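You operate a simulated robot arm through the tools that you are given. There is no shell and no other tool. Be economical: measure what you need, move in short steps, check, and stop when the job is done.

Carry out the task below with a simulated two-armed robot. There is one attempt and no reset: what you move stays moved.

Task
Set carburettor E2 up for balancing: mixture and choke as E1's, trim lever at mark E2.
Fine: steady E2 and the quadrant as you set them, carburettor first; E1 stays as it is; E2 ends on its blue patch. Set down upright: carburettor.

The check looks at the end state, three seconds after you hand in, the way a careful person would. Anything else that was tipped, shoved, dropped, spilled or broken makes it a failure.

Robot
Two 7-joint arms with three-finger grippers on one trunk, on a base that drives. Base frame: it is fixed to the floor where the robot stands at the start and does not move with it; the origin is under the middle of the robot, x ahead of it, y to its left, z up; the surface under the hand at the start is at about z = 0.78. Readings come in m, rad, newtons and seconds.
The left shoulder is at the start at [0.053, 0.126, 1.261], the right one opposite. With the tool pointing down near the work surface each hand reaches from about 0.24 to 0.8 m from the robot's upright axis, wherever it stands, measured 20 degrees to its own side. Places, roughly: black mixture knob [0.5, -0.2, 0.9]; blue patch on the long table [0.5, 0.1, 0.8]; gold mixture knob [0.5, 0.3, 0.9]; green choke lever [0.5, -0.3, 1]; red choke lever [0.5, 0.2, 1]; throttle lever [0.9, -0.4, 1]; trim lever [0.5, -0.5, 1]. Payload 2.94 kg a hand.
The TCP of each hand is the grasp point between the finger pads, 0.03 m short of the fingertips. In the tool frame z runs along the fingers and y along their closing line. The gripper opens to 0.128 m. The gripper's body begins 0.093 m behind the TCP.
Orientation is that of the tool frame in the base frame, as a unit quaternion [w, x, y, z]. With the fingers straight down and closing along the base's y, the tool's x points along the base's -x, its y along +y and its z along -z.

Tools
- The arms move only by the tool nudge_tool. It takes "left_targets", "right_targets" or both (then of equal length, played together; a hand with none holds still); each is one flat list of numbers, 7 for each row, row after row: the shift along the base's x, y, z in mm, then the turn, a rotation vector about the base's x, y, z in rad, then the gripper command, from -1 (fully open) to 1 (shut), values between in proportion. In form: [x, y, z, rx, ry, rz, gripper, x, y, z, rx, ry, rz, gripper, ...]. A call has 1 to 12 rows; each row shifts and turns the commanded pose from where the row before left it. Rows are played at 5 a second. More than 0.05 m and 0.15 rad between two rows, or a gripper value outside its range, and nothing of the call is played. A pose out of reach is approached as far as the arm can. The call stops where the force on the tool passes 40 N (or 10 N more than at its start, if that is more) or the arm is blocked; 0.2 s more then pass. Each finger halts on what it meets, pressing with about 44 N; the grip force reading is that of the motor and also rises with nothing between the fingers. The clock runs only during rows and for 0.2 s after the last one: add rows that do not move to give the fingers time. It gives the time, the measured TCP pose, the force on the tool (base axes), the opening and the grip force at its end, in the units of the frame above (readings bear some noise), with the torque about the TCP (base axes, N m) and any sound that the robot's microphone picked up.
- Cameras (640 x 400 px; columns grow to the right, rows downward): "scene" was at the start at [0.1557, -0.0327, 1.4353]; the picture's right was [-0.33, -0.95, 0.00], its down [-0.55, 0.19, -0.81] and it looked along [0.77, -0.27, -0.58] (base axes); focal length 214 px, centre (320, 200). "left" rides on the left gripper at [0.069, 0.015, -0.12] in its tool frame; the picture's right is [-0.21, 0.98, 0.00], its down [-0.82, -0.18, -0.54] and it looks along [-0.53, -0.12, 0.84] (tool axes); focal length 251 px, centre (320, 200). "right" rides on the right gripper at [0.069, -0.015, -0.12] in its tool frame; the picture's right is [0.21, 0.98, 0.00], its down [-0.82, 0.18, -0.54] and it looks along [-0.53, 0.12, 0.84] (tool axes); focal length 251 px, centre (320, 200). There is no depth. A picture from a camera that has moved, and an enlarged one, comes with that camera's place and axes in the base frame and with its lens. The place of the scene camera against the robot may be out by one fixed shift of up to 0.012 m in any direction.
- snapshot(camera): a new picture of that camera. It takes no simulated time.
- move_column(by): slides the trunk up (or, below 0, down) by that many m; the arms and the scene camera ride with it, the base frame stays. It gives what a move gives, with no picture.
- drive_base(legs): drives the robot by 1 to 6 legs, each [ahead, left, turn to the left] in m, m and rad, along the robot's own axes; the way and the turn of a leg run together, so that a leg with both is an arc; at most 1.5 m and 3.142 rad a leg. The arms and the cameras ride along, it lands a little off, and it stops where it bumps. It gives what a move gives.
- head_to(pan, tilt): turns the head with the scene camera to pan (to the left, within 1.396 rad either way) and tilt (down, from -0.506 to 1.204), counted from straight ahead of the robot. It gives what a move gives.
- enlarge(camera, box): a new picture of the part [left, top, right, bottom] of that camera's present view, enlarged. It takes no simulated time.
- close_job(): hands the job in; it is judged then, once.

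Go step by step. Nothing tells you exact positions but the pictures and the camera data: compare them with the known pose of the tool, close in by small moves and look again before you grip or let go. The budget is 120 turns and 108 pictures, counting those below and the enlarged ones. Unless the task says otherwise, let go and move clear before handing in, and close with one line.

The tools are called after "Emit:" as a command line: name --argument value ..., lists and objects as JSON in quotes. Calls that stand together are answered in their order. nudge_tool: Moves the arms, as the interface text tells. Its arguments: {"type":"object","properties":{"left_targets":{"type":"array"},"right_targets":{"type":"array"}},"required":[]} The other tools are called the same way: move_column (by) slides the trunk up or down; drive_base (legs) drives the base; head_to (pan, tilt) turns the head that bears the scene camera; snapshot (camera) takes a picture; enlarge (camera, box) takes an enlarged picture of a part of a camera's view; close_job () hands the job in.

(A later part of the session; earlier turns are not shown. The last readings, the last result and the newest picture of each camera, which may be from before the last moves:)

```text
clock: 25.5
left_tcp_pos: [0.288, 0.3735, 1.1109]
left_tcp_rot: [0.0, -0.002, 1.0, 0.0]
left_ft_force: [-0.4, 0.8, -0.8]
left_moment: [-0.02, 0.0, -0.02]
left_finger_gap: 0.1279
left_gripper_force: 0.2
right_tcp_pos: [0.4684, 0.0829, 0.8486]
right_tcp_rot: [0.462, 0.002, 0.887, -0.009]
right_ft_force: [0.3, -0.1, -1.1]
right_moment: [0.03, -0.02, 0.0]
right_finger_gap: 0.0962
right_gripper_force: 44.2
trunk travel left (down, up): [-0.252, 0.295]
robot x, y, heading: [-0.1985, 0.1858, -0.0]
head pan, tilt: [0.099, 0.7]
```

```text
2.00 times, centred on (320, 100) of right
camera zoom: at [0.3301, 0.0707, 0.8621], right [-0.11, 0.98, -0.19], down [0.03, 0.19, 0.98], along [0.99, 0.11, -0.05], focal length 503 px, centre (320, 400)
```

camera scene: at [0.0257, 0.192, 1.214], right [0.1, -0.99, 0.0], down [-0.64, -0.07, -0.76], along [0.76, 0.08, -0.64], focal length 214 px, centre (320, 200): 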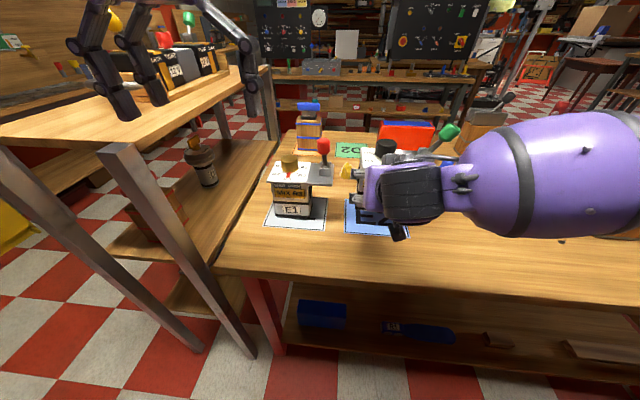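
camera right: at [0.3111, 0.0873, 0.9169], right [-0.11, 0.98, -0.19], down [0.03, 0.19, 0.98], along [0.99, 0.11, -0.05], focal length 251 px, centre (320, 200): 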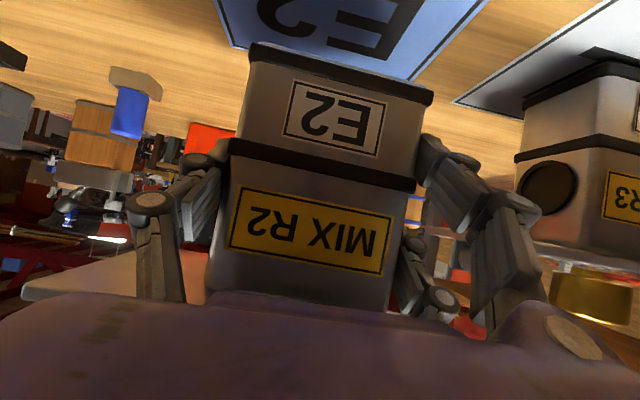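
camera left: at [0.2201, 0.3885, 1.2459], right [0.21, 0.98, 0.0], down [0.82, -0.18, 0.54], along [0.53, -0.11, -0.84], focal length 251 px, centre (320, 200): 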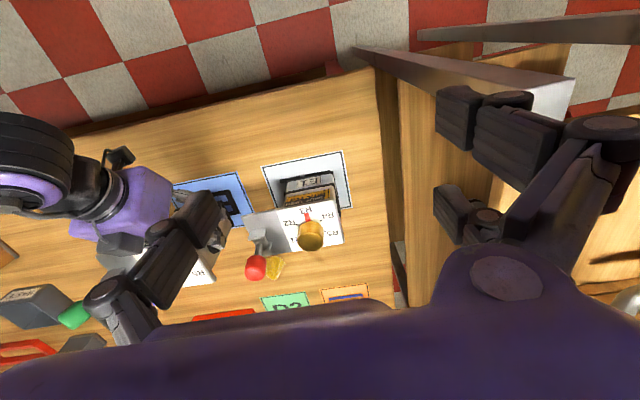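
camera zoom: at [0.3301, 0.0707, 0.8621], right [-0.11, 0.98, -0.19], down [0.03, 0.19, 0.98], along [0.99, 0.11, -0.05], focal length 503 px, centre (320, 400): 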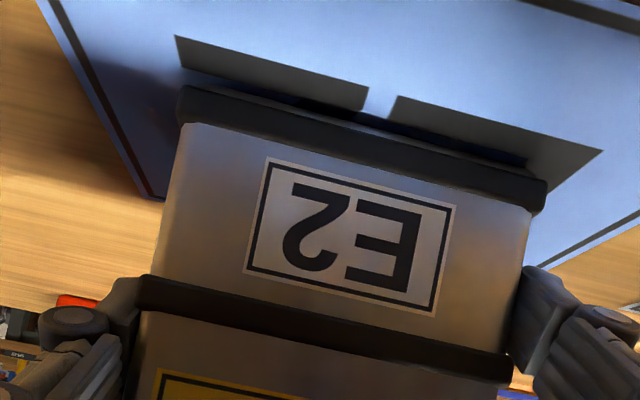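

E2 is just touching down inside the patch borders (the load has dropped). I lower 1.5 mm more.

Emit:
move_column --by -0.0015

Emit:
enlarge --camera "left" --box '[200, 160, 360, 290]'

Emit:
enlarge --camera "scene" --box '[260, 120, 340, 220]'

Emit:
enlarge --camera "scene" --box '[340, 110, 480, 210]'

```text
clock: 26.1
left_tcp_pos: [0.2881, 0.3724, 1.1095]
left_tcp_rot: [0.0, -0.001, 1.0, 0.0]
left_ft_force: [-0.7, -0.3, -0.3]
left_moment: [0.03, 0.0, 0.02]
left_finger_gap: 0.1281
left_gripper_force: 0.0
right_tcp_pos: [0.4687, 0.083, 0.8468]
right_tcp_rot: [0.462, 0.001, 0.887, -0.008]
right_ft_force: [-1.0, -1.2, 5.6]
right_moment: [-0.39, -0.29, -0.02]
right_finger_gap: 0.096
right_gripper_force: 44.2
trunk travel left (down, up): [-0.25, 0.297]
robot x, y, heading: [-0.1992, 0.1888, -0.001]
head pan, tilt: [0.099, 0.7]
```

```text
3.08 times, centred on (280, 225) of left
camera zoom: at [0.2192, 0.3886, 1.2288], right [0.21, 0.98, 0.0], down [0.82, -0.18, 0.54], along [0.53, -0.11, -0.84], focal length 774 px, centre (443, 123)
```

zoom: 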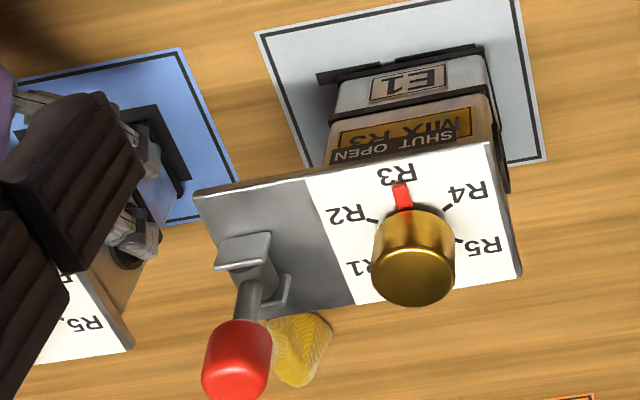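

```text
4.00 times, centred on (300, 170) of scene
camera zoom: at [0.0299, 0.192, 1.1962], right [0.1, -0.99, 0.0], down [-0.64, -0.07, -0.77], along [0.76, 0.08, -0.64], focal length 858 px, centre (400, 320)
```

zoom: 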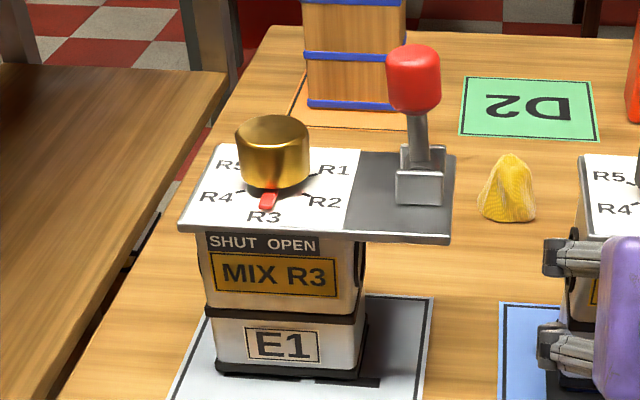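

```text
4.00 times, centred on (410, 160) of scene
camera zoom: at [0.0299, 0.192, 1.1962], right [0.1, -0.99, 0.0], down [-0.64, -0.07, -0.77], along [0.76, 0.08, -0.64], focal length 858 px, centre (-40, 360)
```

zoom: 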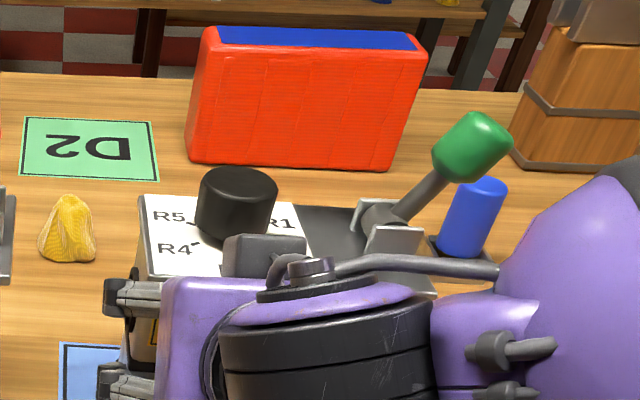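

E2 stands on the patch, still gripped. By triangulation E1's choke lever leans only about 5° toward the knob, so that's the angle to match. E2's knob should be at (0.481, 0.084), so I bring the left hand above it with fingers part-closed and yawed +0.52 rad.

Emit:
nudge_tool --left_targets '[24, -36, 5, 0, 0, 0.065, -0.1, 24, -36, 0, 0, 0, 0.065, -0.1, 24, -36, 0, 0, 0, 0.065, -0.1, 24, -36, 0, 0, 0, 0.065, -0.1, 24, -36, 0, 0, 0, 0.065, -0.1, 24, -36, 0, 0, 0, 0.065, -0.1, 24, -36, 0, 0, 0, 0.065, -0.1, 25, -36, 0, 0, 0, 0.065, -0.1, 0, 0, 0, 0, 0, 0, -0.1]'

Emit:
snapshot --camera "left"

Emit:
snapshot --camera "scene"

```text
clock: 28.1
left_tcp_pos: [0.4813, 0.0864, 1.1155]
left_tcp_rot: [0.001, -0.26, 0.966, 0.0]
left_ft_force: [0.4, 0.4, 0.7]
left_moment: [0.0, 0.01, 0.0]
left_finger_gap: 0.0704
left_gripper_force: 0.0
right_tcp_pos: [0.4677, 0.0837, 0.848]
right_tcp_rot: [0.463, 0.001, 0.886, -0.01]
right_ft_force: [-0.9, 1.2, 13.6]
right_moment: [-0.7, -0.68, -0.07]
right_finger_gap: 0.0961
right_gripper_force: 43.7
trunk travel left (down, up): [-0.25, 0.297]
robot x, y, heading: [-0.1966, 0.1847, 0.001]
head pan, tilt: [0.099, 0.7]
```

```text
69 pictures are left
camera left: at [0.4137, 0.0664, 1.2338], right [-0.3, 0.95, 0.0], down [0.8, 0.26, 0.54], along [0.52, 0.16, -0.84], focal length 251 px, centre (320, 200)
```

left: 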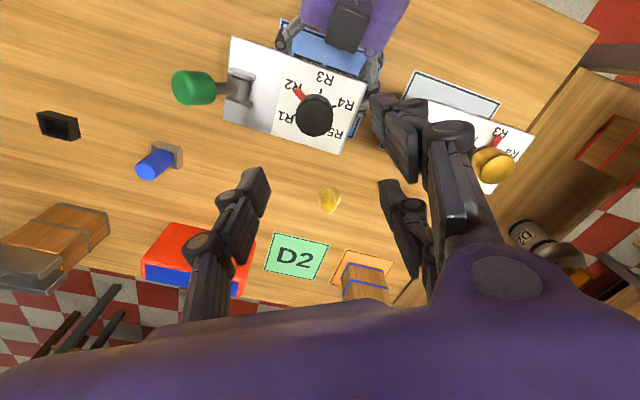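

```text
68 pictures are left
camera scene: at [0.0292, 0.1933, 1.1963], right [0.1, -0.99, 0.0], down [-0.64, -0.07, -0.77], along [0.76, 0.08, -0.64], focal length 214 px, centre (320, 200)
```

scene: 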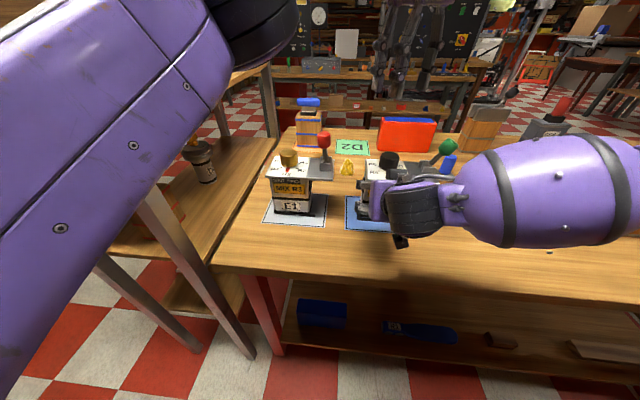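

The left image puts E2's knob at about (0.482, 0.081), almost under the hand. I lower partway and recheck.

Emit:
nudge_tool --left_targets '[0, -2, -30, 0, 0, 0, -0.1, 1, -2, -30, 0, 0, 0, -0.1, 0, -1, -30, 0, 0, 0, -0.1, 0, 0, -20, 0, 0, 0, -0.1]'

Emit:
snapshot --camera "left"

Emit:
enlarge --camera "scene" --box '[320, 90, 480, 230]'

```text
clock: 29.1
left_tcp_pos: [0.4817, 0.0805, 1.0043]
left_tcp_rot: [0.001, -0.259, 0.966, -0.001]
left_ft_force: [0.5, 0.7, -0.3]
left_moment: [0.04, -0.04, -0.02]
left_finger_gap: 0.0702
left_gripper_force: 0.2
right_tcp_pos: [0.4686, 0.084, 0.8479]
right_tcp_rot: [0.463, 0.001, 0.886, -0.009]
right_ft_force: [0.5, -0.4, 14.0]
right_moment: [-0.8, -0.84, -0.02]
right_finger_gap: 0.0961
right_gripper_force: 44.5
trunk travel left (down, up): [-0.25, 0.297]
robot x, y, heading: [-0.2001, 0.1875, 0.001]
head pan, tilt: [0.099, 0.7]
```

```text
67 pictures are left
camera left: at [0.4141, 0.06, 1.1245], right [-0.3, 0.95, 0.0], down [0.8, 0.25, 0.54], along [0.52, 0.16, -0.84], focal length 251 px, centre (320, 200)
```

left: 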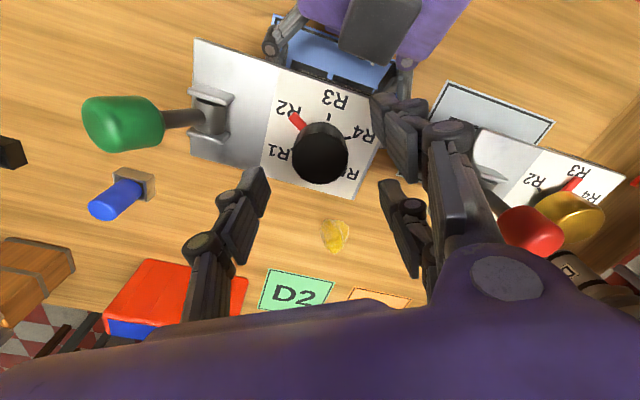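

```text
2.86 times, centred on (400, 160) of scene
camera zoom: at [0.0292, 0.1922, 1.1963], right [0.1, -0.99, 0.0], down [-0.64, -0.07, -0.77], along [0.76, 0.08, -0.64], focal length 613 px, centre (91, 314)
```

zoom: 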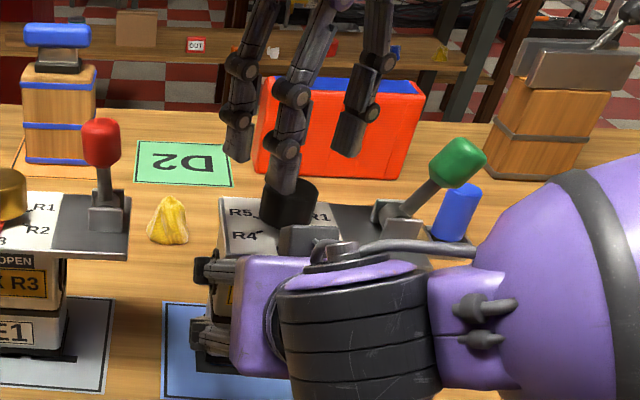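

The knob is at about (0.484, 0.081), under the hand. The hand has a paired finger opposite a single one, so I turn back 0.22 rad for clearance from the right hand's housing. Then I lower around the knob.

Emit:
nudge_tool --left_targets '[1, 0, 0, 0, 0, -0.11, -0.1, 1, 0, 0, 0, 0, -0.11, -0.1, 0, 0, -16, 0, 0, 0, -0.1, 0, 0, -16, 0, 0, 0, -0.1, 0, 0, -13, 0, 0, 0, -0.1]'

Emit:
snapshot --camera "left"

Emit:
enlarge --camera "scene" --box '[340, 100, 460, 210]'

```text
clock: 30.2
left_tcp_pos: [0.4828, 0.0803, 0.9575]
left_tcp_rot: [0.0, -0.151, 0.989, 0.0]
left_ft_force: [-1.1, -0.3, -0.7]
left_moment: [0.01, 0.01, 0.0]
left_finger_gap: 0.0704
left_gripper_force: 0.1
right_tcp_pos: [0.4675, 0.0846, 0.8482]
right_tcp_rot: [0.462, 0.001, 0.887, -0.009]
right_ft_force: [0.4, -2.1, 15.7]
right_moment: [-0.94, -0.91, -0.01]
right_finger_gap: 0.0962
right_gripper_force: 44.2
trunk travel left (down, up): [-0.25, 0.297]
robot x, y, heading: [-0.1979, 0.1849, 0.004]
head pan, tilt: [0.099, 0.7]
```

```text
65 pictures are left
camera left: at [0.4135, 0.0748, 1.0779], right [-0.09, 1.0, 0.0], down [0.84, 0.07, 0.54], along [0.54, 0.05, -0.84], focal length 251 px, centre (320, 200)
```

left: 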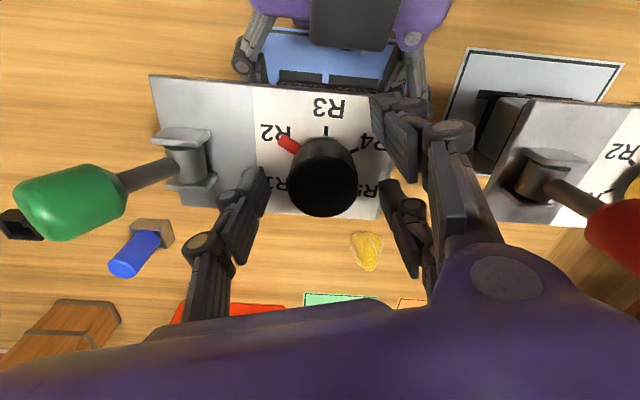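

```text
3.64 times, centred on (400, 155) of scene
camera zoom: at [0.0292, 0.1922, 1.1963], right [0.1, -0.99, 0.0], down [-0.64, -0.07, -0.77], along [0.76, 0.08, -0.64], focal length 780 px, centre (29, 364)
```

zoom: 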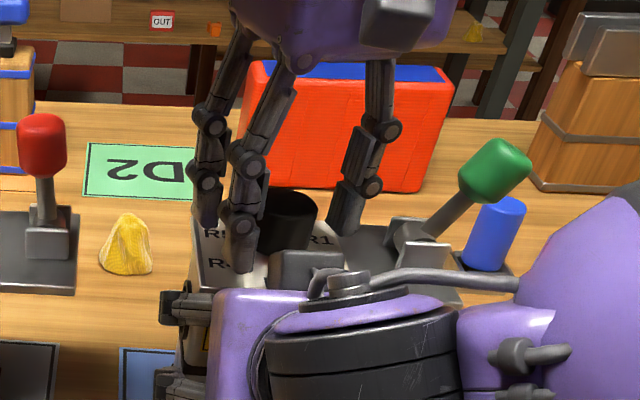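

The knob is centred between the fingers, so I close on it.

Emit:
nudge_tool --left_targets '[0, 0, 0, 0, 0, 0, 0.2, 0, 0, 0, 0, 0, 0, 0.5, 0, 0, 0, 0, 0, 0, 0.6, 0, 0, 0, 0, 0, 0, 0.6]'

Emit:
snapshot --camera "left"

```text
clock: 31.2
left_tcp_pos: [0.4862, 0.0797, 0.9588]
left_tcp_rot: [0.001, -0.151, 0.989, -0.001]
left_ft_force: [9.7, -8.7, -0.9]
left_moment: [-0.36, -0.5, -0.01]
left_finger_gap: 0.0345
left_gripper_force: 43.9
right_tcp_pos: [0.4668, 0.0844, 0.8479]
right_tcp_rot: [0.462, 0.0, 0.887, -0.009]
right_ft_force: [-8.5, 1.9, 17.1]
right_moment: [-1.89, -1.56, -0.1]
right_finger_gap: 0.0965
right_gripper_force: 44.6
trunk travel left (down, up): [-0.25, 0.297]
robot x, y, heading: [-0.196, 0.1892, 0.004]
head pan, tilt: [0.099, 0.7]
```

```text
63 pictures are left
camera left: at [0.4139, 0.0739, 1.078], right [-0.09, 1.0, 0.0], down [0.84, 0.07, 0.54], along [0.54, 0.05, -0.84], focal length 251 px, centre (320, 200)
```

left: 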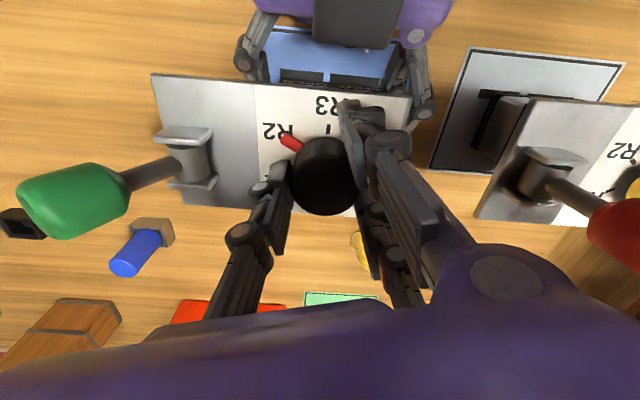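

Gripped on the knob. I turn clockwise (seen from above) toward R3, about 0.75 rad first, then look.

Emit:
nudge_tool --left_targets '[0, 0, 0, 0, 0, -0.125, 0.6, 0, 0, 0, 0, 0, -0.125, 0.6, -1, 0, 0, 0, 0, -0.125, 0.6, -1, 0, 0, 0, 0, -0.125, 0.6, -1, 0, 0, 0, 0, -0.125, 0.6, 0, 0, 0, 0, 0, -0.125, 0.6]'

Emit:
snapshot --camera "left"

```text
clock: 32.6
left_tcp_pos: [0.4828, 0.0812, 0.9584]
left_tcp_rot: [0.001, 0.221, 0.975, -0.001]
left_ft_force: [25.0, -5.2, -7.8]
left_moment: [-0.73, -0.84, 0.02]
left_finger_gap: 0.0338
left_gripper_force: 44.3
right_tcp_pos: [0.4679, 0.085, 0.8472]
right_tcp_rot: [0.461, 0.002, 0.887, -0.009]
right_ft_force: [-27.3, 3.3, 18.7]
right_moment: [-0.5, -2.25, -0.29]
right_finger_gap: 0.096
right_gripper_force: 43.8
trunk travel left (down, up): [-0.25, 0.297]
robot x, y, heading: [-0.198, 0.1876, 0.005]
head pan, tilt: [0.099, 0.7]
```

```text
62 pictures are left
camera left: at [0.4263, 0.1252, 1.0782], right [0.61, 0.79, 0.0], down [0.66, -0.52, 0.54], along [0.43, -0.33, -0.84], focal length 251 px, centre (320, 200)
```

left: 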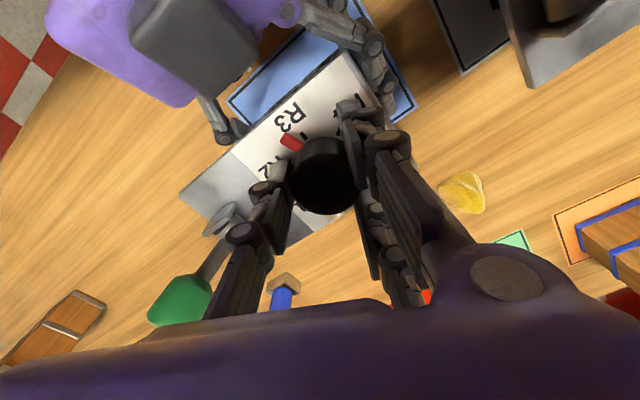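

Emit:
nudge_tool --left_targets '[2, -1, 0, 0, 0, -0.08, 0.6, 1, 0, 0, 0, 0, -0.07, 0.6]'

Emit:
enlarge --camera "left" --box '[240, 70, 400, 220]'

Emit:
enlarge --camera "scene" --box '[350, 120, 430, 190]'

```text
clock: 33.2
left_tcp_pos: [0.4842, 0.0793, 0.9581]
left_tcp_rot: [0.0, 0.294, 0.956, 0.0]
left_ft_force: [14.6, -1.3, -1.2]
left_moment: [-0.02, -0.12, 0.04]
left_finger_gap: 0.0321
left_gripper_force: 44.0
right_tcp_pos: [0.4686, 0.0842, 0.8485]
right_tcp_rot: [0.462, 0.001, 0.887, -0.01]
right_ft_force: [-15.9, 4.7, 11.3]
right_moment: [-0.43, -1.78, -0.12]
right_finger_gap: 0.0962
right_gripper_force: 43.6
trunk travel left (down, up): [-0.25, 0.297]
robot x, y, heading: [-0.195, 0.1875, 0.002]
head pan, tilt: [0.099, 0.7]
```

```text
2.67 times, centred on (320, 145) of left
camera zoom: at [0.4354, 0.1313, 1.0787], right [0.73, 0.69, 0.0], down [0.58, -0.61, 0.54], along [0.37, -0.39, -0.84], focal length 670 px, centre (320, 347)
```

zoom: 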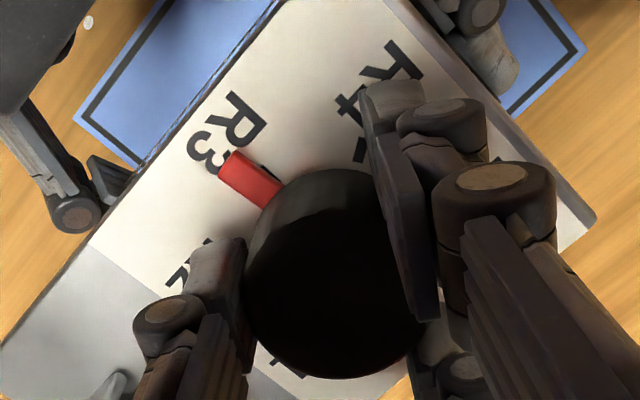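

```text
5.71 times, centred on (390, 155) of scene
camera zoom: at [0.0297, 0.1924, 1.1962], right [0.1, -0.99, 0.0], down [-0.64, -0.07, -0.77], along [0.76, 0.08, -0.64], focal length 1226 px, centre (-80, 457)
```

zoom: 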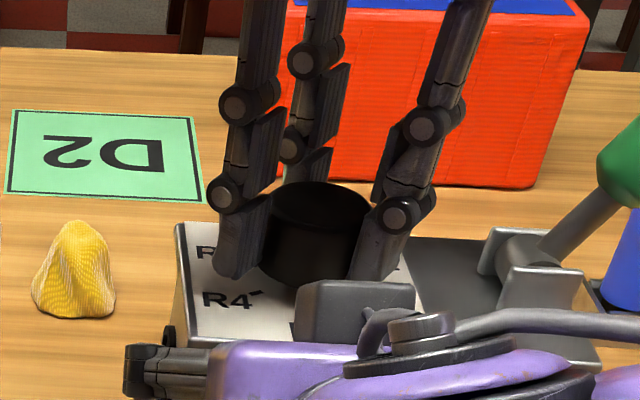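

The pointer is about 10° short of the R3 tick (the tick shows just beside it). I turn a bit further.

Emit:
nudge_tool --left_targets '[1, 0, 0, 0, 0, -0.075, 0.6, 0, 0, 0, 0, 0, -0.075, 0.6]'

Emit:
enlarge --camera "left" --box '[240, 70, 400, 220]'

```text
clock: 33.9
left_tcp_pos: [0.4836, 0.0792, 0.9586]
left_tcp_rot: [-0.001, 0.366, 0.931, -0.001]
left_ft_force: [-3.9, -0.9, 0.0]
left_moment: [-0.14, 0.14, 0.06]
left_finger_gap: 0.0319
left_gripper_force: 43.8
right_tcp_pos: [0.4687, 0.0845, 0.8476]
right_tcp_rot: [0.462, 0.002, 0.887, -0.009]
right_ft_force: [2.6, 1.8, 5.3]
right_moment: [0.07, 0.17, 0.03]
right_finger_gap: 0.0959
right_gripper_force: 43.2
trunk travel left (down, up): [-0.25, 0.297]
robot x, y, heading: [-0.1981, 0.1876, -0.001]
head pan, tilt: [0.099, 0.7]
```

```text
2.67 times, centred on (320, 145) of left
camera zoom: at [0.4445, 0.1374, 1.0788], right [0.82, 0.57, 0.0], down [0.48, -0.69, 0.54], along [0.31, -0.45, -0.84], focal length 670 px, centre (320, 347)
```

zoom: 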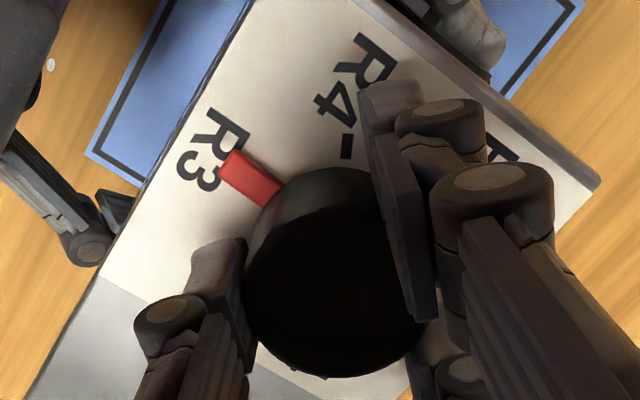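

The tick is now hidden under the pointer, which points straight at R3. I release the knob and lift to verify.

Emit:
nudge_tool --left_targets '[0, 0, 0, 0, 0, 0, 0.2, 0, 0, 0, 0, 0, 0, -0.1, 0, 0, 20, 0, 0, 0, -0.1, 0, 0, 30, 0, 0, 0, -0.1, 0, 0, 40, 0, 0, 0, -0.1, 0, 0, 20, 0, 0, 0, -0.1]'

Emit:
enlarge --camera "left" --box '[200, 50, 440, 220]'

Emit:
enlarge --camera "scene" --box '[340, 110, 480, 210]'

```text
clock: 35.2
left_tcp_pos: [0.4853, 0.0781, 1.0713]
left_tcp_rot: [-0.001, 0.365, 0.931, 0.001]
left_ft_force: [-0.1, 0.4, -0.3]
left_moment: [-0.03, 0.04, -0.02]
left_finger_gap: 0.0702
left_gripper_force: 0.0
right_tcp_pos: [0.4677, 0.0837, 0.8467]
right_tcp_rot: [0.462, 0.001, 0.887, -0.008]
right_ft_force: [-0.9, -1.5, 5.5]
right_moment: [-0.56, -0.38, -0.16]
right_finger_gap: 0.096
right_gripper_force: 43.6
trunk travel left (down, up): [-0.25, 0.297]
robot x, y, heading: [-0.1977, 0.185, 0.003]
head pan, tilt: [0.099, 0.7]
```

```text
2.35 times, centred on (320, 135) of left
camera zoom: at [0.4454, 0.1365, 1.1902], right [0.82, 0.57, 0.0], down [0.48, -0.69, 0.54], along [0.31, -0.44, -0.84], focal length 592 px, centre (320, 353)
```

zoom: 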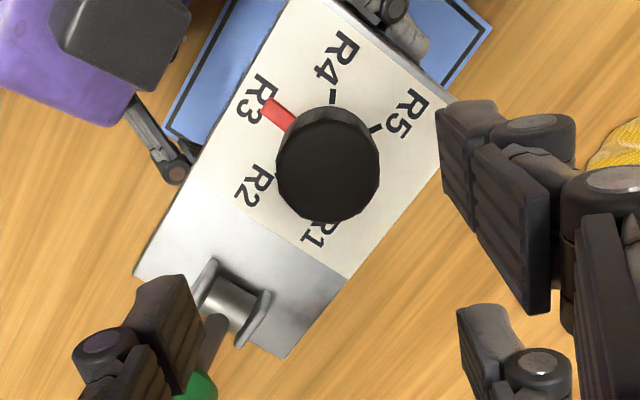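

```text
4.00 times, centred on (410, 160) of scene
camera zoom: at [0.0299, 0.1918, 1.1962], right [0.1, -0.99, 0.0], down [-0.64, -0.07, -0.77], along [0.76, 0.08, -0.64], focal length 858 px, centre (-40, 360)
```

zoom: 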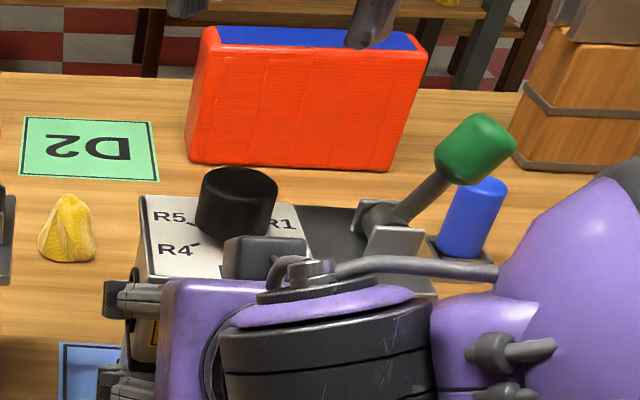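

Knob set: the pointer covers R3. Next is the choke. I straddle the green knob, now at about (0.481, −0.033, 0.987), with a part-open left hand. First I move above it at yaw 0 and check clearance to the right forearm.

Emit:
nudge_tool --left_targets '[0, -5, 10, 0, 0, 0.15, -0.1, 0, -25, 10, 0, 0, 0.15, -0.1, -2, -25, 10, 0, 0, 0.15, -0.1, -2, -25, 0, 0, 0, 0.15, -0.1, 0, -31, 0, 0, 0, 0.15, -0.1]'

Emit:
snapshot --camera "left"

Emit:
snapshot --camera "scene"

```text
clock: 36.5
left_tcp_pos: [0.4531, -0.0208, 1.0811]
left_tcp_rot: [0.002, -0.003, 1.0, 0.0]
left_ft_force: [-0.3, -0.7, 1.4]
left_moment: [0.05, -0.05, -0.01]
left_finger_gap: 0.0702
left_gripper_force: 0.1
left hand out of reach, approached as far as the arm can: row 3, 4, 5
right_tcp_pos: [0.4673, 0.0818, 0.8474]
right_tcp_rot: [0.462, 0.001, 0.887, -0.009]
right_ft_force: [-3.7, -0.5, 4.9]
right_moment: [-0.32, -0.14, -0.09]
right_finger_gap: 0.0962
right_gripper_force: 43.8
trunk travel left (down, up): [-0.25, 0.297]
robot x, y, heading: [-0.2024, 0.1868, 0.005]
head pan, tilt: [0.099, 0.7]
```

```text
56 pictures are left
camera left: at [0.3844, -0.0063, 1.2005], right [0.21, 0.98, 0.0], down [0.82, -0.18, 0.54], along [0.53, -0.11, -0.84], focal length 251 px, centre (320, 200)
```

left: 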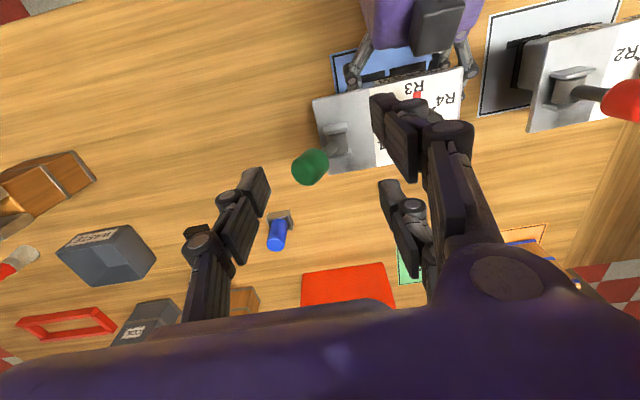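

```text
55 pictures are left
camera scene: at [0.0285, 0.1896, 1.1964], right [0.1, -0.99, 0.0], down [-0.64, -0.06, -0.77], along [0.76, 0.08, -0.64], focal length 214 px, centre (320, 200)
```

scene: 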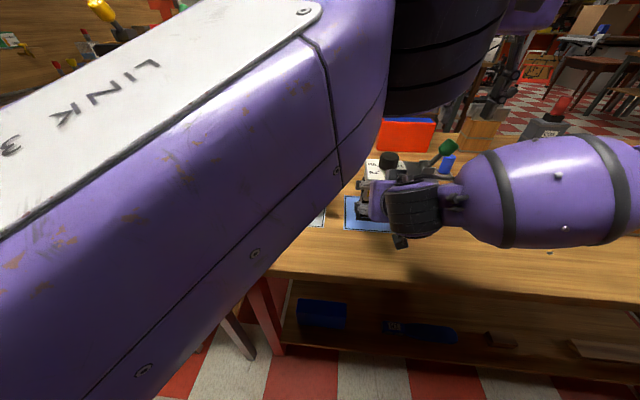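

Near the reach limit, but lower is easier for the arm. The ball is at (0.4815, −0.0345). I descend a little while moving forward, above the ball height.

Emit:
nudge_tool --left_targets '[6, 0, -9, 0, 0, 0, -0.1, 6, 0, -9, 0, 0, 0, -0.1, 8, 0, -9, 0, 0, 0, -0.1, 8, -2, -8, 0, 0, 0, -0.1]'

Emit:
snapshot --camera "left"

```text
clock: 37.5
left_tcp_pos: [0.4763, -0.014, 1.0435]
left_tcp_rot: [0.002, -0.002, 1.0, -0.001]
left_ft_force: [0.8, -0.1, 0.4]
left_moment: [-0.03, 0.0, 0.03]
left_finger_gap: 0.0704
left_gripper_force: 0.1
left hand out of reach, approached as far as the arm can: row 3
right_tcp_pos: [0.4676, 0.0821, 0.848]
right_tcp_rot: [0.462, 0.001, 0.887, -0.008]
right_ft_force: [-0.5, 1.1, 3.7]
right_moment: [-0.26, -0.24, 0.06]
right_finger_gap: 0.0963
right_gripper_force: 43.5
trunk travel left (down, up): [-0.25, 0.297]
robot x, y, heading: [-0.1966, 0.1908, 0.003]
head pan, tilt: [0.099, 0.7]
```

```text
54 pictures are left
camera left: at [0.4067, 0.0013, 1.163], right [0.21, 0.98, 0.0], down [0.82, -0.18, 0.54], along [0.53, -0.12, -0.84], focal length 251 px, centre (320, 200)
```

left: 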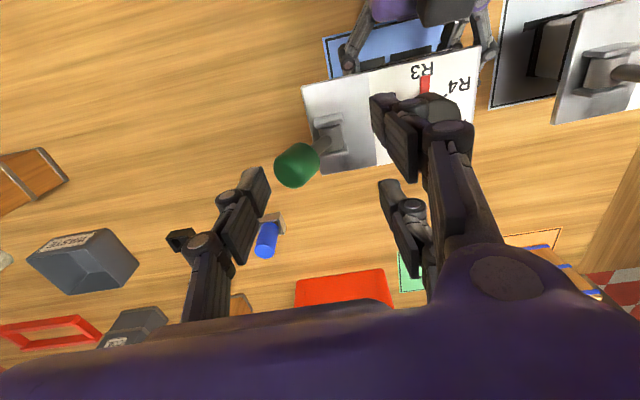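

Ball at y −0.035, hand at −0.014. I open a bit more, shift right, and descend to straddle the ball.

Emit:
nudge_tool --left_targets '[0, -3, -3, 0, 0, 0, -0.45, 1, -3, -10, 0, 0, 0, -0.45, 1, 0, -12, 0, 0, 0, -0.45, 1, 0, -12, 0, 0, 0, -0.45, 1, 0, -12, 0, 0, 0, -0.45]'

Emit:
snapshot --camera "left"

Emit:
enlarge --camera "scene" --box '[340, 90, 500, 210]'

```text
clock: 38.6
left_tcp_pos: [0.4814, -0.018, 0.9945]
left_tcp_rot: [0.0, -0.003, 1.0, 0.0]
left_ft_force: [0.0, 0.4, 0.7]
left_moment: [0.02, 0.01, 0.03]
left_finger_gap: 0.0925
left_gripper_force: 0.0
right_tcp_pos: [0.4682, 0.0838, 0.8474]
right_tcp_rot: [0.462, 0.001, 0.887, -0.009]
right_ft_force: [-0.5, 1.2, 4.4]
right_moment: [-0.25, -0.24, 0.07]
right_finger_gap: 0.096
right_gripper_force: 44.4
trunk travel left (down, up): [-0.25, 0.297]
robot x, y, heading: [-0.1966, 0.1879, 0.004]
head pan, tilt: [0.099, 0.7]
```

```text
53 pictures are left
camera left: at [0.4116, -0.004, 1.114], right [0.21, 0.98, 0.0], down [0.82, -0.18, 0.54], along [0.53, -0.11, -0.84], focal length 251 px, centre (320, 200)
```

left: 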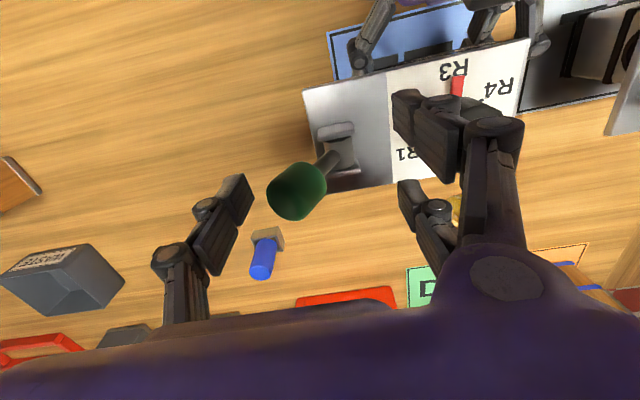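

```text
3.33 times, centred on (420, 150) of scene
camera zoom: at [0.0302, 0.1922, 1.1961], right [0.1, -0.99, 0.0], down [-0.64, -0.07, -0.77], along [0.76, 0.08, -0.64], focal length 715 px, centre (-13, 367)
```

zoom: 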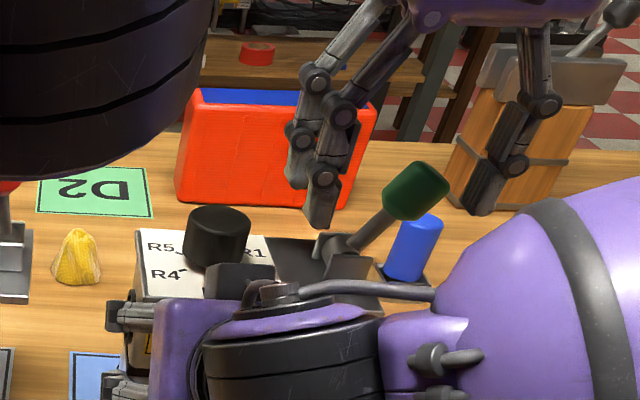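

The ball sits between the fingers. I narrow slightly and push it toward +y with the right-hand finger, in small steps.

Emit:
nudge_tool --left_targets '[0, 0, 0, 0, 0, 0, -0.17, 0, 6, 0, 0, 0, 0, -0.17, 0, 6, 0, 0, 0, 0, -0.17, 0, 6, 0, 0, 0, 0, -0.17, 0, 6, 0, 0, 0, 0, -0.17, 0, 0, 0, 0, 0, 0, -0.17]'

Emit:
enlarge --camera "scene" --box '[340, 90, 500, 210]'

```text
clock: 40.0
left_tcp_pos: [0.4803, 0.0049, 0.9951]
left_tcp_rot: [0.0, -0.002, 1.0, 0.0]
left_ft_force: [0.2, -2.4, -0.2]
left_moment: [-0.02, 0.01, 0.0]
left_finger_gap: 0.0759
left_gripper_force: 0.5
right_tcp_pos: [0.4684, 0.0844, 0.8475]
right_tcp_rot: [0.462, 0.002, 0.887, -0.009]
right_ft_force: [0.4, 1.8, 4.1]
right_moment: [-0.52, -0.21, 0.05]
right_finger_gap: 0.096
right_gripper_force: 44.2
trunk travel left (down, up): [-0.25, 0.297]
robot x, y, heading: [-0.1993, 0.1856, 0.009]
head pan, tilt: [0.099, 0.7]
```

```text
3.33 times, centred on (420, 150) of scene
camera zoom: at [0.0301, 0.1921, 1.1961], right [0.1, -0.99, 0.0], down [-0.64, -0.07, -0.77], along [0.76, 0.08, -0.64], focal length 715 px, centre (-13, 367)
```

zoom: 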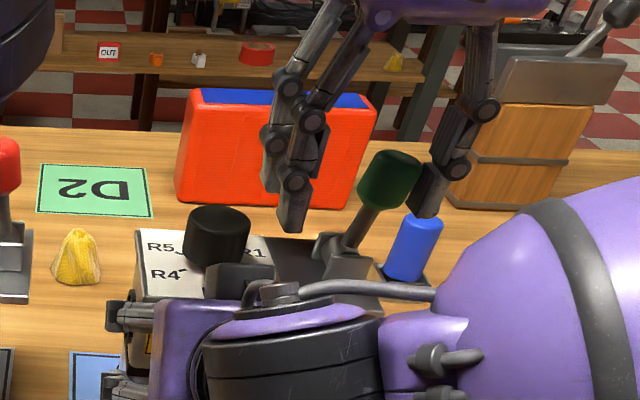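

The lever moves easily (2 N). From E1, the ball should end about 81 mm from the knob axis, at y ≈ 0. It is at −0.019 now, so I push 14 mm more and compare.

Emit:
nudge_tool --left_targets '[0, 5, 0, 0, 0, 0, -0.17, 0, 5, 0, 0, 0, 0, -0.17, 0, 4, 0, 0, 0, 0, -0.17, 0, 0, 0, 0, 0, 0, -0.17]'

Emit:
enlarge --camera "scene" --box '[370, 110, 450, 190]'

Emit:
enlarge --camera "scene" --box '[270, 120, 350, 200]'

```text
clock: 41.0
left_tcp_pos: [0.4803, 0.0178, 0.9958]
left_tcp_rot: [0.0, -0.002, 1.0, 0.0]
left_ft_force: [1.4, -3.0, 0.0]
left_moment: [-0.09, -0.06, -0.05]
left_finger_gap: 0.0774
left_gripper_force: 1.9
right_tcp_pos: [0.4679, 0.0849, 0.8474]
right_tcp_rot: [0.462, 0.002, 0.887, -0.01]
right_ft_force: [-0.6, 2.6, 3.0]
right_moment: [-0.66, -0.33, -0.04]
right_finger_gap: 0.0959
right_gripper_force: 44.0
trunk travel left (down, up): [-0.25, 0.297]
robot x, y, heading: [-0.2015, 0.19, 0.005]
head pan, tilt: [0.099, 0.7]
```

```text
5.00 times, centred on (410, 150) of scene
camera zoom: at [0.0301, 0.1921, 1.1961], right [0.1, -0.99, 0.0], down [-0.64, -0.07, -0.77], along [0.76, 0.08, -0.64], focal length 1072 px, centre (-130, 450)
```

zoom: 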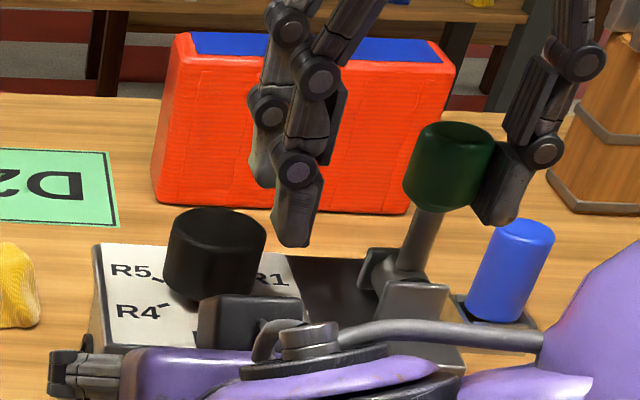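

```text
5.00 times, centred on (310, 160) of scene
camera zoom: at [0.0301, 0.1921, 1.1961], right [0.1, -0.99, 0.0], down [-0.64, -0.07, -0.77], along [0.76, 0.08, -0.64], focal length 1072 px, centre (370, 400)
```

zoom: 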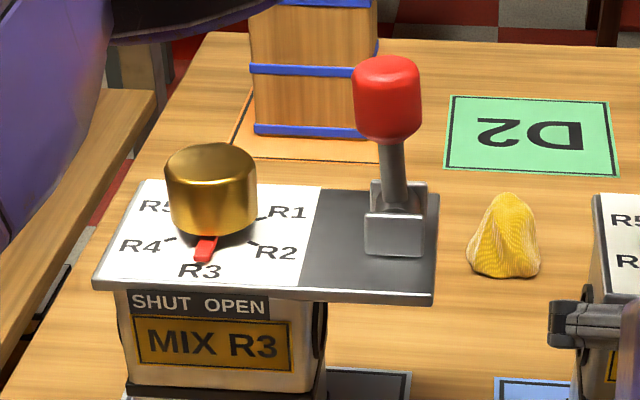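

E1's lever leans about 6° toward its knob and E2's now roughly 3–4°. I nudge 2 mm more, then back off and compare with clear views.

Emit:
nudge_tool --left_targets '[0, 2, 0, 0, 0, 0, -0.17, 0, 0, 0, 0, 0, 0, -0.17, 0, -6, 0, 0, 0, 0, -0.3, 0, -4, 15, 0, 0, 0, -0.4, 0, 0, 30, 0, 0, 0, -0.4, 0, 0, 30, 0, 0, 0, -0.4]'

Emit:
enlarge --camera "scene" --box '[370, 110, 450, 190]'

Emit:
enlarge --camera "left" --box '[250, 20, 490, 200]'

```text
clock: 42.5
left_tcp_pos: [0.4781, 0.0098, 1.07]
left_tcp_rot: [0.0, -0.002, 1.0, 0.001]
left_ft_force: [0.6, -0.4, 0.2]
left_moment: [-0.04, 0.02, 0.02]
left_finger_gap: 0.09
left_gripper_force: 0.1
right_tcp_pos: [0.468, 0.0836, 0.8483]
right_tcp_rot: [0.462, 0.002, 0.887, -0.009]
right_ft_force: [-3.5, 0.1, 4.4]
right_moment: [-0.32, -0.12, -0.16]
right_finger_gap: 0.096
right_gripper_force: 43.5
trunk travel left (down, up): [-0.25, 0.297]
robot x, y, heading: [-0.1969, 0.186, 0.002]
head pan, tilt: [0.099, 0.7]
```

```text
5.00 times, centred on (410, 150) of scene
camera zoom: at [0.0295, 0.1913, 1.1962], right [0.1, -0.99, 0.0], down [-0.64, -0.07, -0.77], along [0.76, 0.08, -0.64], focal length 1072 px, centre (-130, 450)
```

zoom: 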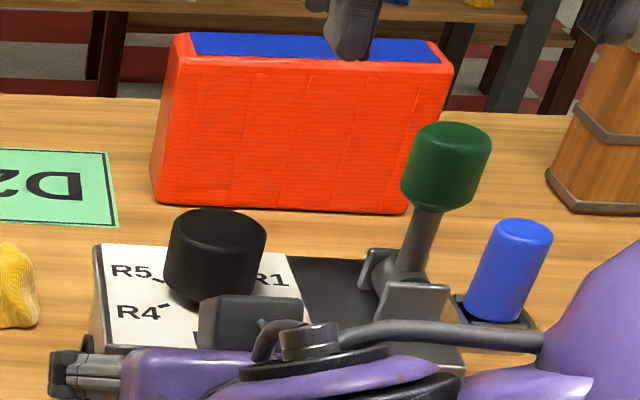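

```text
2.22 times, centred on (370, 110) of left
camera zoom: at [0.4093, 0.0251, 1.1895], right [0.21, 0.98, 0.0], down [0.82, -0.18, 0.54], along [0.53, -0.11, -0.84], focal length 559 px, centre (209, 400)
```

zoom: 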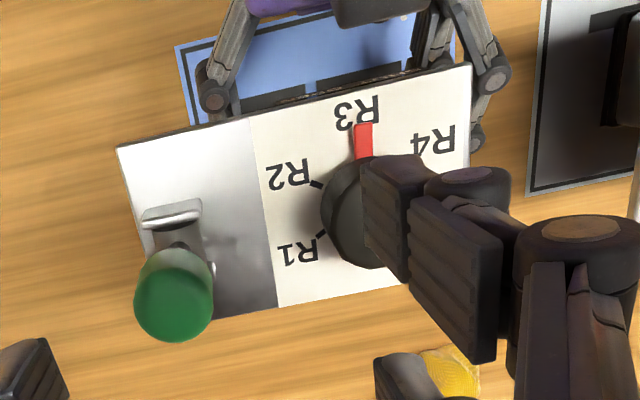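

The pointer is exactly at R3. To compare choke angles like for like, I move the left camera to the same relative place over E1 (228 mm to the left) and take the same view.

Emit:
nudge_tool --left_targets '[0, 46, 4, 0, 0, 0, -0.4, 0, 46, 4, 0, 0, 0, -0.4, 0, 46, 0, 0, 0, 0, -0.4, 0, 46, -4, 0, 0, 0, -0.4, 0, 44, -4, 0, 0, 0, -0.4, 0, 0, 0, 0, 0, 0, -0.4]'

Emit:
enlarge --camera "left" --box '[250, 20, 490, 200]'

Emit:
enlarge --camera "scene" --box '[370, 110, 450, 190]'

```text
clock: 43.9
left_tcp_pos: [0.478, 0.2386, 1.0689]
left_tcp_rot: [0.0, -0.002, 1.0, -0.001]
left_ft_force: [0.7, -0.1, 0.6]
left_moment: [0.0, -0.01, 0.0]
left_finger_gap: 0.0897
left_gripper_force: 0.1
right_tcp_pos: [0.4682, 0.0838, 0.848]
right_tcp_rot: [0.462, 0.0, 0.887, -0.008]
right_ft_force: [1.8, 1.2, 3.3]
right_moment: [-0.22, -0.37, 0.14]
right_finger_gap: 0.0961
right_gripper_force: 43.5
trunk travel left (down, up): [-0.25, 0.297]
robot x, y, heading: [-0.2002, 0.1872, 0.004]
head pan, tilt: [0.099, 0.7]
```

```text
2.22 times, centred on (370, 110) of left
camera zoom: at [0.409, 0.2537, 1.1878], right [0.21, 0.98, 0.0], down [0.82, -0.18, 0.54], along [0.53, -0.11, -0.84], focal length 559 px, centre (209, 400)
```

zoom: 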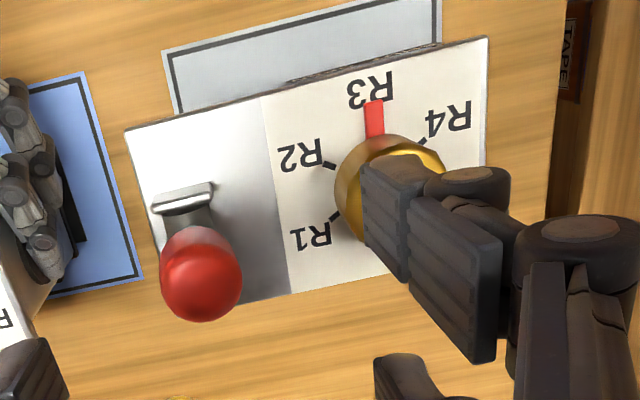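

```text
5.00 times, centred on (410, 150) of scene
camera zoom: at [0.0303, 0.1916, 1.1961], right [0.1, -0.99, 0.0], down [-0.64, -0.07, -0.77], along [0.76, 0.08, -0.64], focal length 1072 px, centre (-130, 450)
```

zoom: 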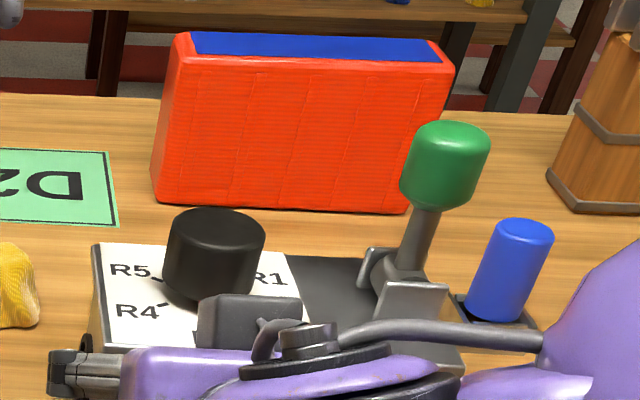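

Like for like, E1's ball sits about 10 px (3.5 mm) further toward the knob relative to its bracket. The scene camera agrees, so I go back for one more small push.

Emit:
nudge_tool --left_targets '[0, -46, 4, 0, 0, 0, -0.4, 0, -46, 4, 0, 0, 0, -0.4, 0, -46, 0, 0, 0, 0, -0.4, 0, -46, -4, 0, 0, 0, -0.4, 0, -46, -4, 0, 0, 0, -0.4, 1, 0, -30, 0, 0, 0, -0.4, 1, 0, -25, 0, 0, 0, -0.4, 0, 0, -18, 0, 0, 0, -0.4, 0, 0, 0, 0, 0, 0, -0.17]'

Emit:
enlarge --camera "scene" --box '[370, 110, 450, 190]'

```text
clock: 45.9
left_tcp_pos: [0.4954, -0.0005, 1.0019]
left_tcp_rot: [-0.001, -0.001, 1.0, 0.001]
left_ft_force: [-0.4, -0.8, 0.0]
left_moment: [0.0, 0.01, 0.05]
left_finger_gap: 0.0746
left_gripper_force: 0.1
left hand out of reach, approached as far as the arm can: row 6, 7, 8
right_tcp_pos: [0.4683, 0.0835, 0.8471]
right_tcp_rot: [0.461, 0.001, 0.887, -0.008]
right_ft_force: [-1.9, -0.3, 4.1]
right_moment: [-0.24, -0.18, -0.08]
right_finger_gap: 0.096
right_gripper_force: 43.9
trunk travel left (down, up): [-0.25, 0.297]
robot x, y, heading: [-0.2021, 0.1887, 0.004]
head pan, tilt: [0.099, 0.7]
```

```text
5.00 times, centred on (410, 150) of scene
camera zoom: at [0.0299, 0.1919, 1.1962], right [0.1, -0.99, 0.0], down [-0.64, -0.07, -0.77], along [0.76, 0.08, -0.64], focal length 1072 px, centre (-130, 450)
```

zoom: 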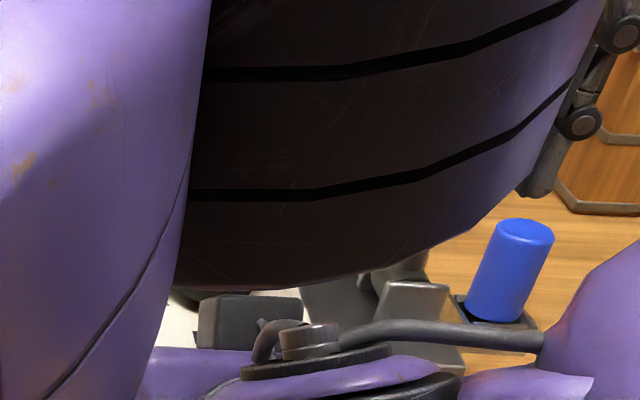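

The arm took a different elbow posture, but there's no contact force and the ball is still between the fingers (hand at y −0.0005). I push gently to y 0.0235.

Emit:
nudge_tool --left_targets '[-3, 6, 0, 0, 0, 0, -0.17, -3, 6, 0, 0, 0, 0, -0.17, -3, 6, -2, 0, 0, 0, -0.17, -2, 3, -2, 0, 0, 0, -0.17, 0, 0, 0, 0, 0, 0, -0.17]'

Emit:
snapshot --camera "left"

```text
clock: 47.0
left_tcp_pos: [0.5015, 0.0091, 1.0024]
left_tcp_rot: [-0.001, -0.003, 1.0, 0.0]
left_ft_force: [0.4, 0.1, 0.1]
left_moment: [0.0, 0.03, 0.02]
left_finger_gap: 0.0749
left_gripper_force: 0.1
left hand out of reach, approached as far as the arm can: row 1, 2, 3, 4
right_tcp_pos: [0.4695, 0.0828, 0.8486]
right_tcp_rot: [0.461, 0.0, 0.887, -0.008]
right_ft_force: [-3.2, -0.7, 4.0]
right_moment: [-0.29, -0.12, -0.12]
right_finger_gap: 0.0961
right_gripper_force: 44.1
trunk travel left (down, up): [-0.25, 0.297]
robot x, y, heading: [-0.2009, 0.1847, 0.003]
head pan, tilt: [0.099, 0.7]
```

```text
43 pictures are left
camera left: at [0.4331, 0.0237, 1.1223], right [0.21, 0.98, 0.0], down [0.82, -0.18, 0.54], along [0.53, -0.11, -0.84], focal length 251 px, centre (320, 200)
```

left: 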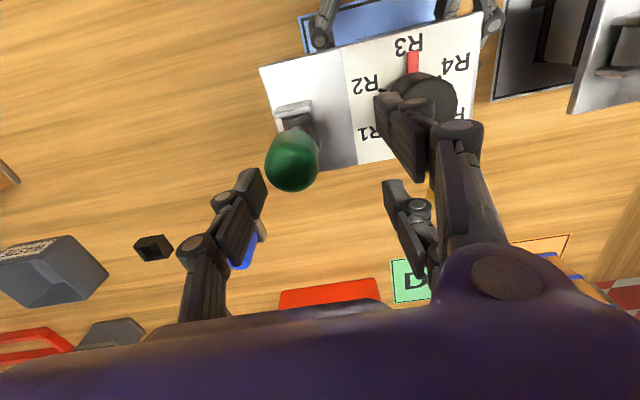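

This elbow posture is stuck at a limit. I'll back out upward and left, then come back the way that worked before.

Emit:
nudge_tool --left_targets '[0, 0, 20, 0, 0, 0, -0.4, -5, 0, 30, 0, 0, 0, -0.4, -10, 30, 30, 0, 0, 0, -0.4, -20, 40, 10, 0, 0, 0, -0.4, -20, 40, 0, 0, 0, 0, -0.4, -20, 40, 0, 0, 0, 0, -0.4, -20, 40, 0, 0, 0, 0, -0.4, -20, 40, 0, 0, 0, 0, -0.4]'

Emit:
snapshot --camera "scene"

```text
clock: 48.9
left_tcp_pos: [0.521, 0.1551, 1.1364]
left_tcp_rot: [0.0, -0.001, 1.0, -0.001]
left_ft_force: [0.5, 0.0, 0.1]
left_moment: [-0.01, 0.02, 0.0]
left_finger_gap: 0.0899
left_gripper_force: 0.0
left hand out of reach, approached as far as the arm can: row 1, 2, 3, 4, 5, 6, 7, 8
right_tcp_pos: [0.4687, 0.0841, 0.8477]
right_tcp_rot: [0.461, 0.001, 0.887, -0.009]
right_ft_force: [-0.2, 0.5, 3.0]
right_moment: [-0.22, -0.27, 0.03]
right_finger_gap: 0.0959
right_gripper_force: 44.0
trunk travel left (down, up): [-0.25, 0.297]
robot x, y, heading: [-0.1984, 0.1873, 0.001]
head pan, tilt: [0.099, 0.7]
```

```text
42 pictures are left
camera scene: at [0.0302, 0.1922, 1.1961], right [0.1, -0.99, 0.0], down [-0.64, -0.07, -0.77], along [0.76, 0.08, -0.64], focal length 214 px, centre (320, 200)
```

scene: 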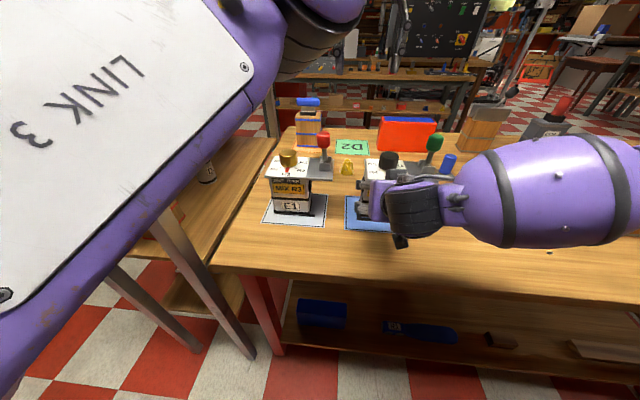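

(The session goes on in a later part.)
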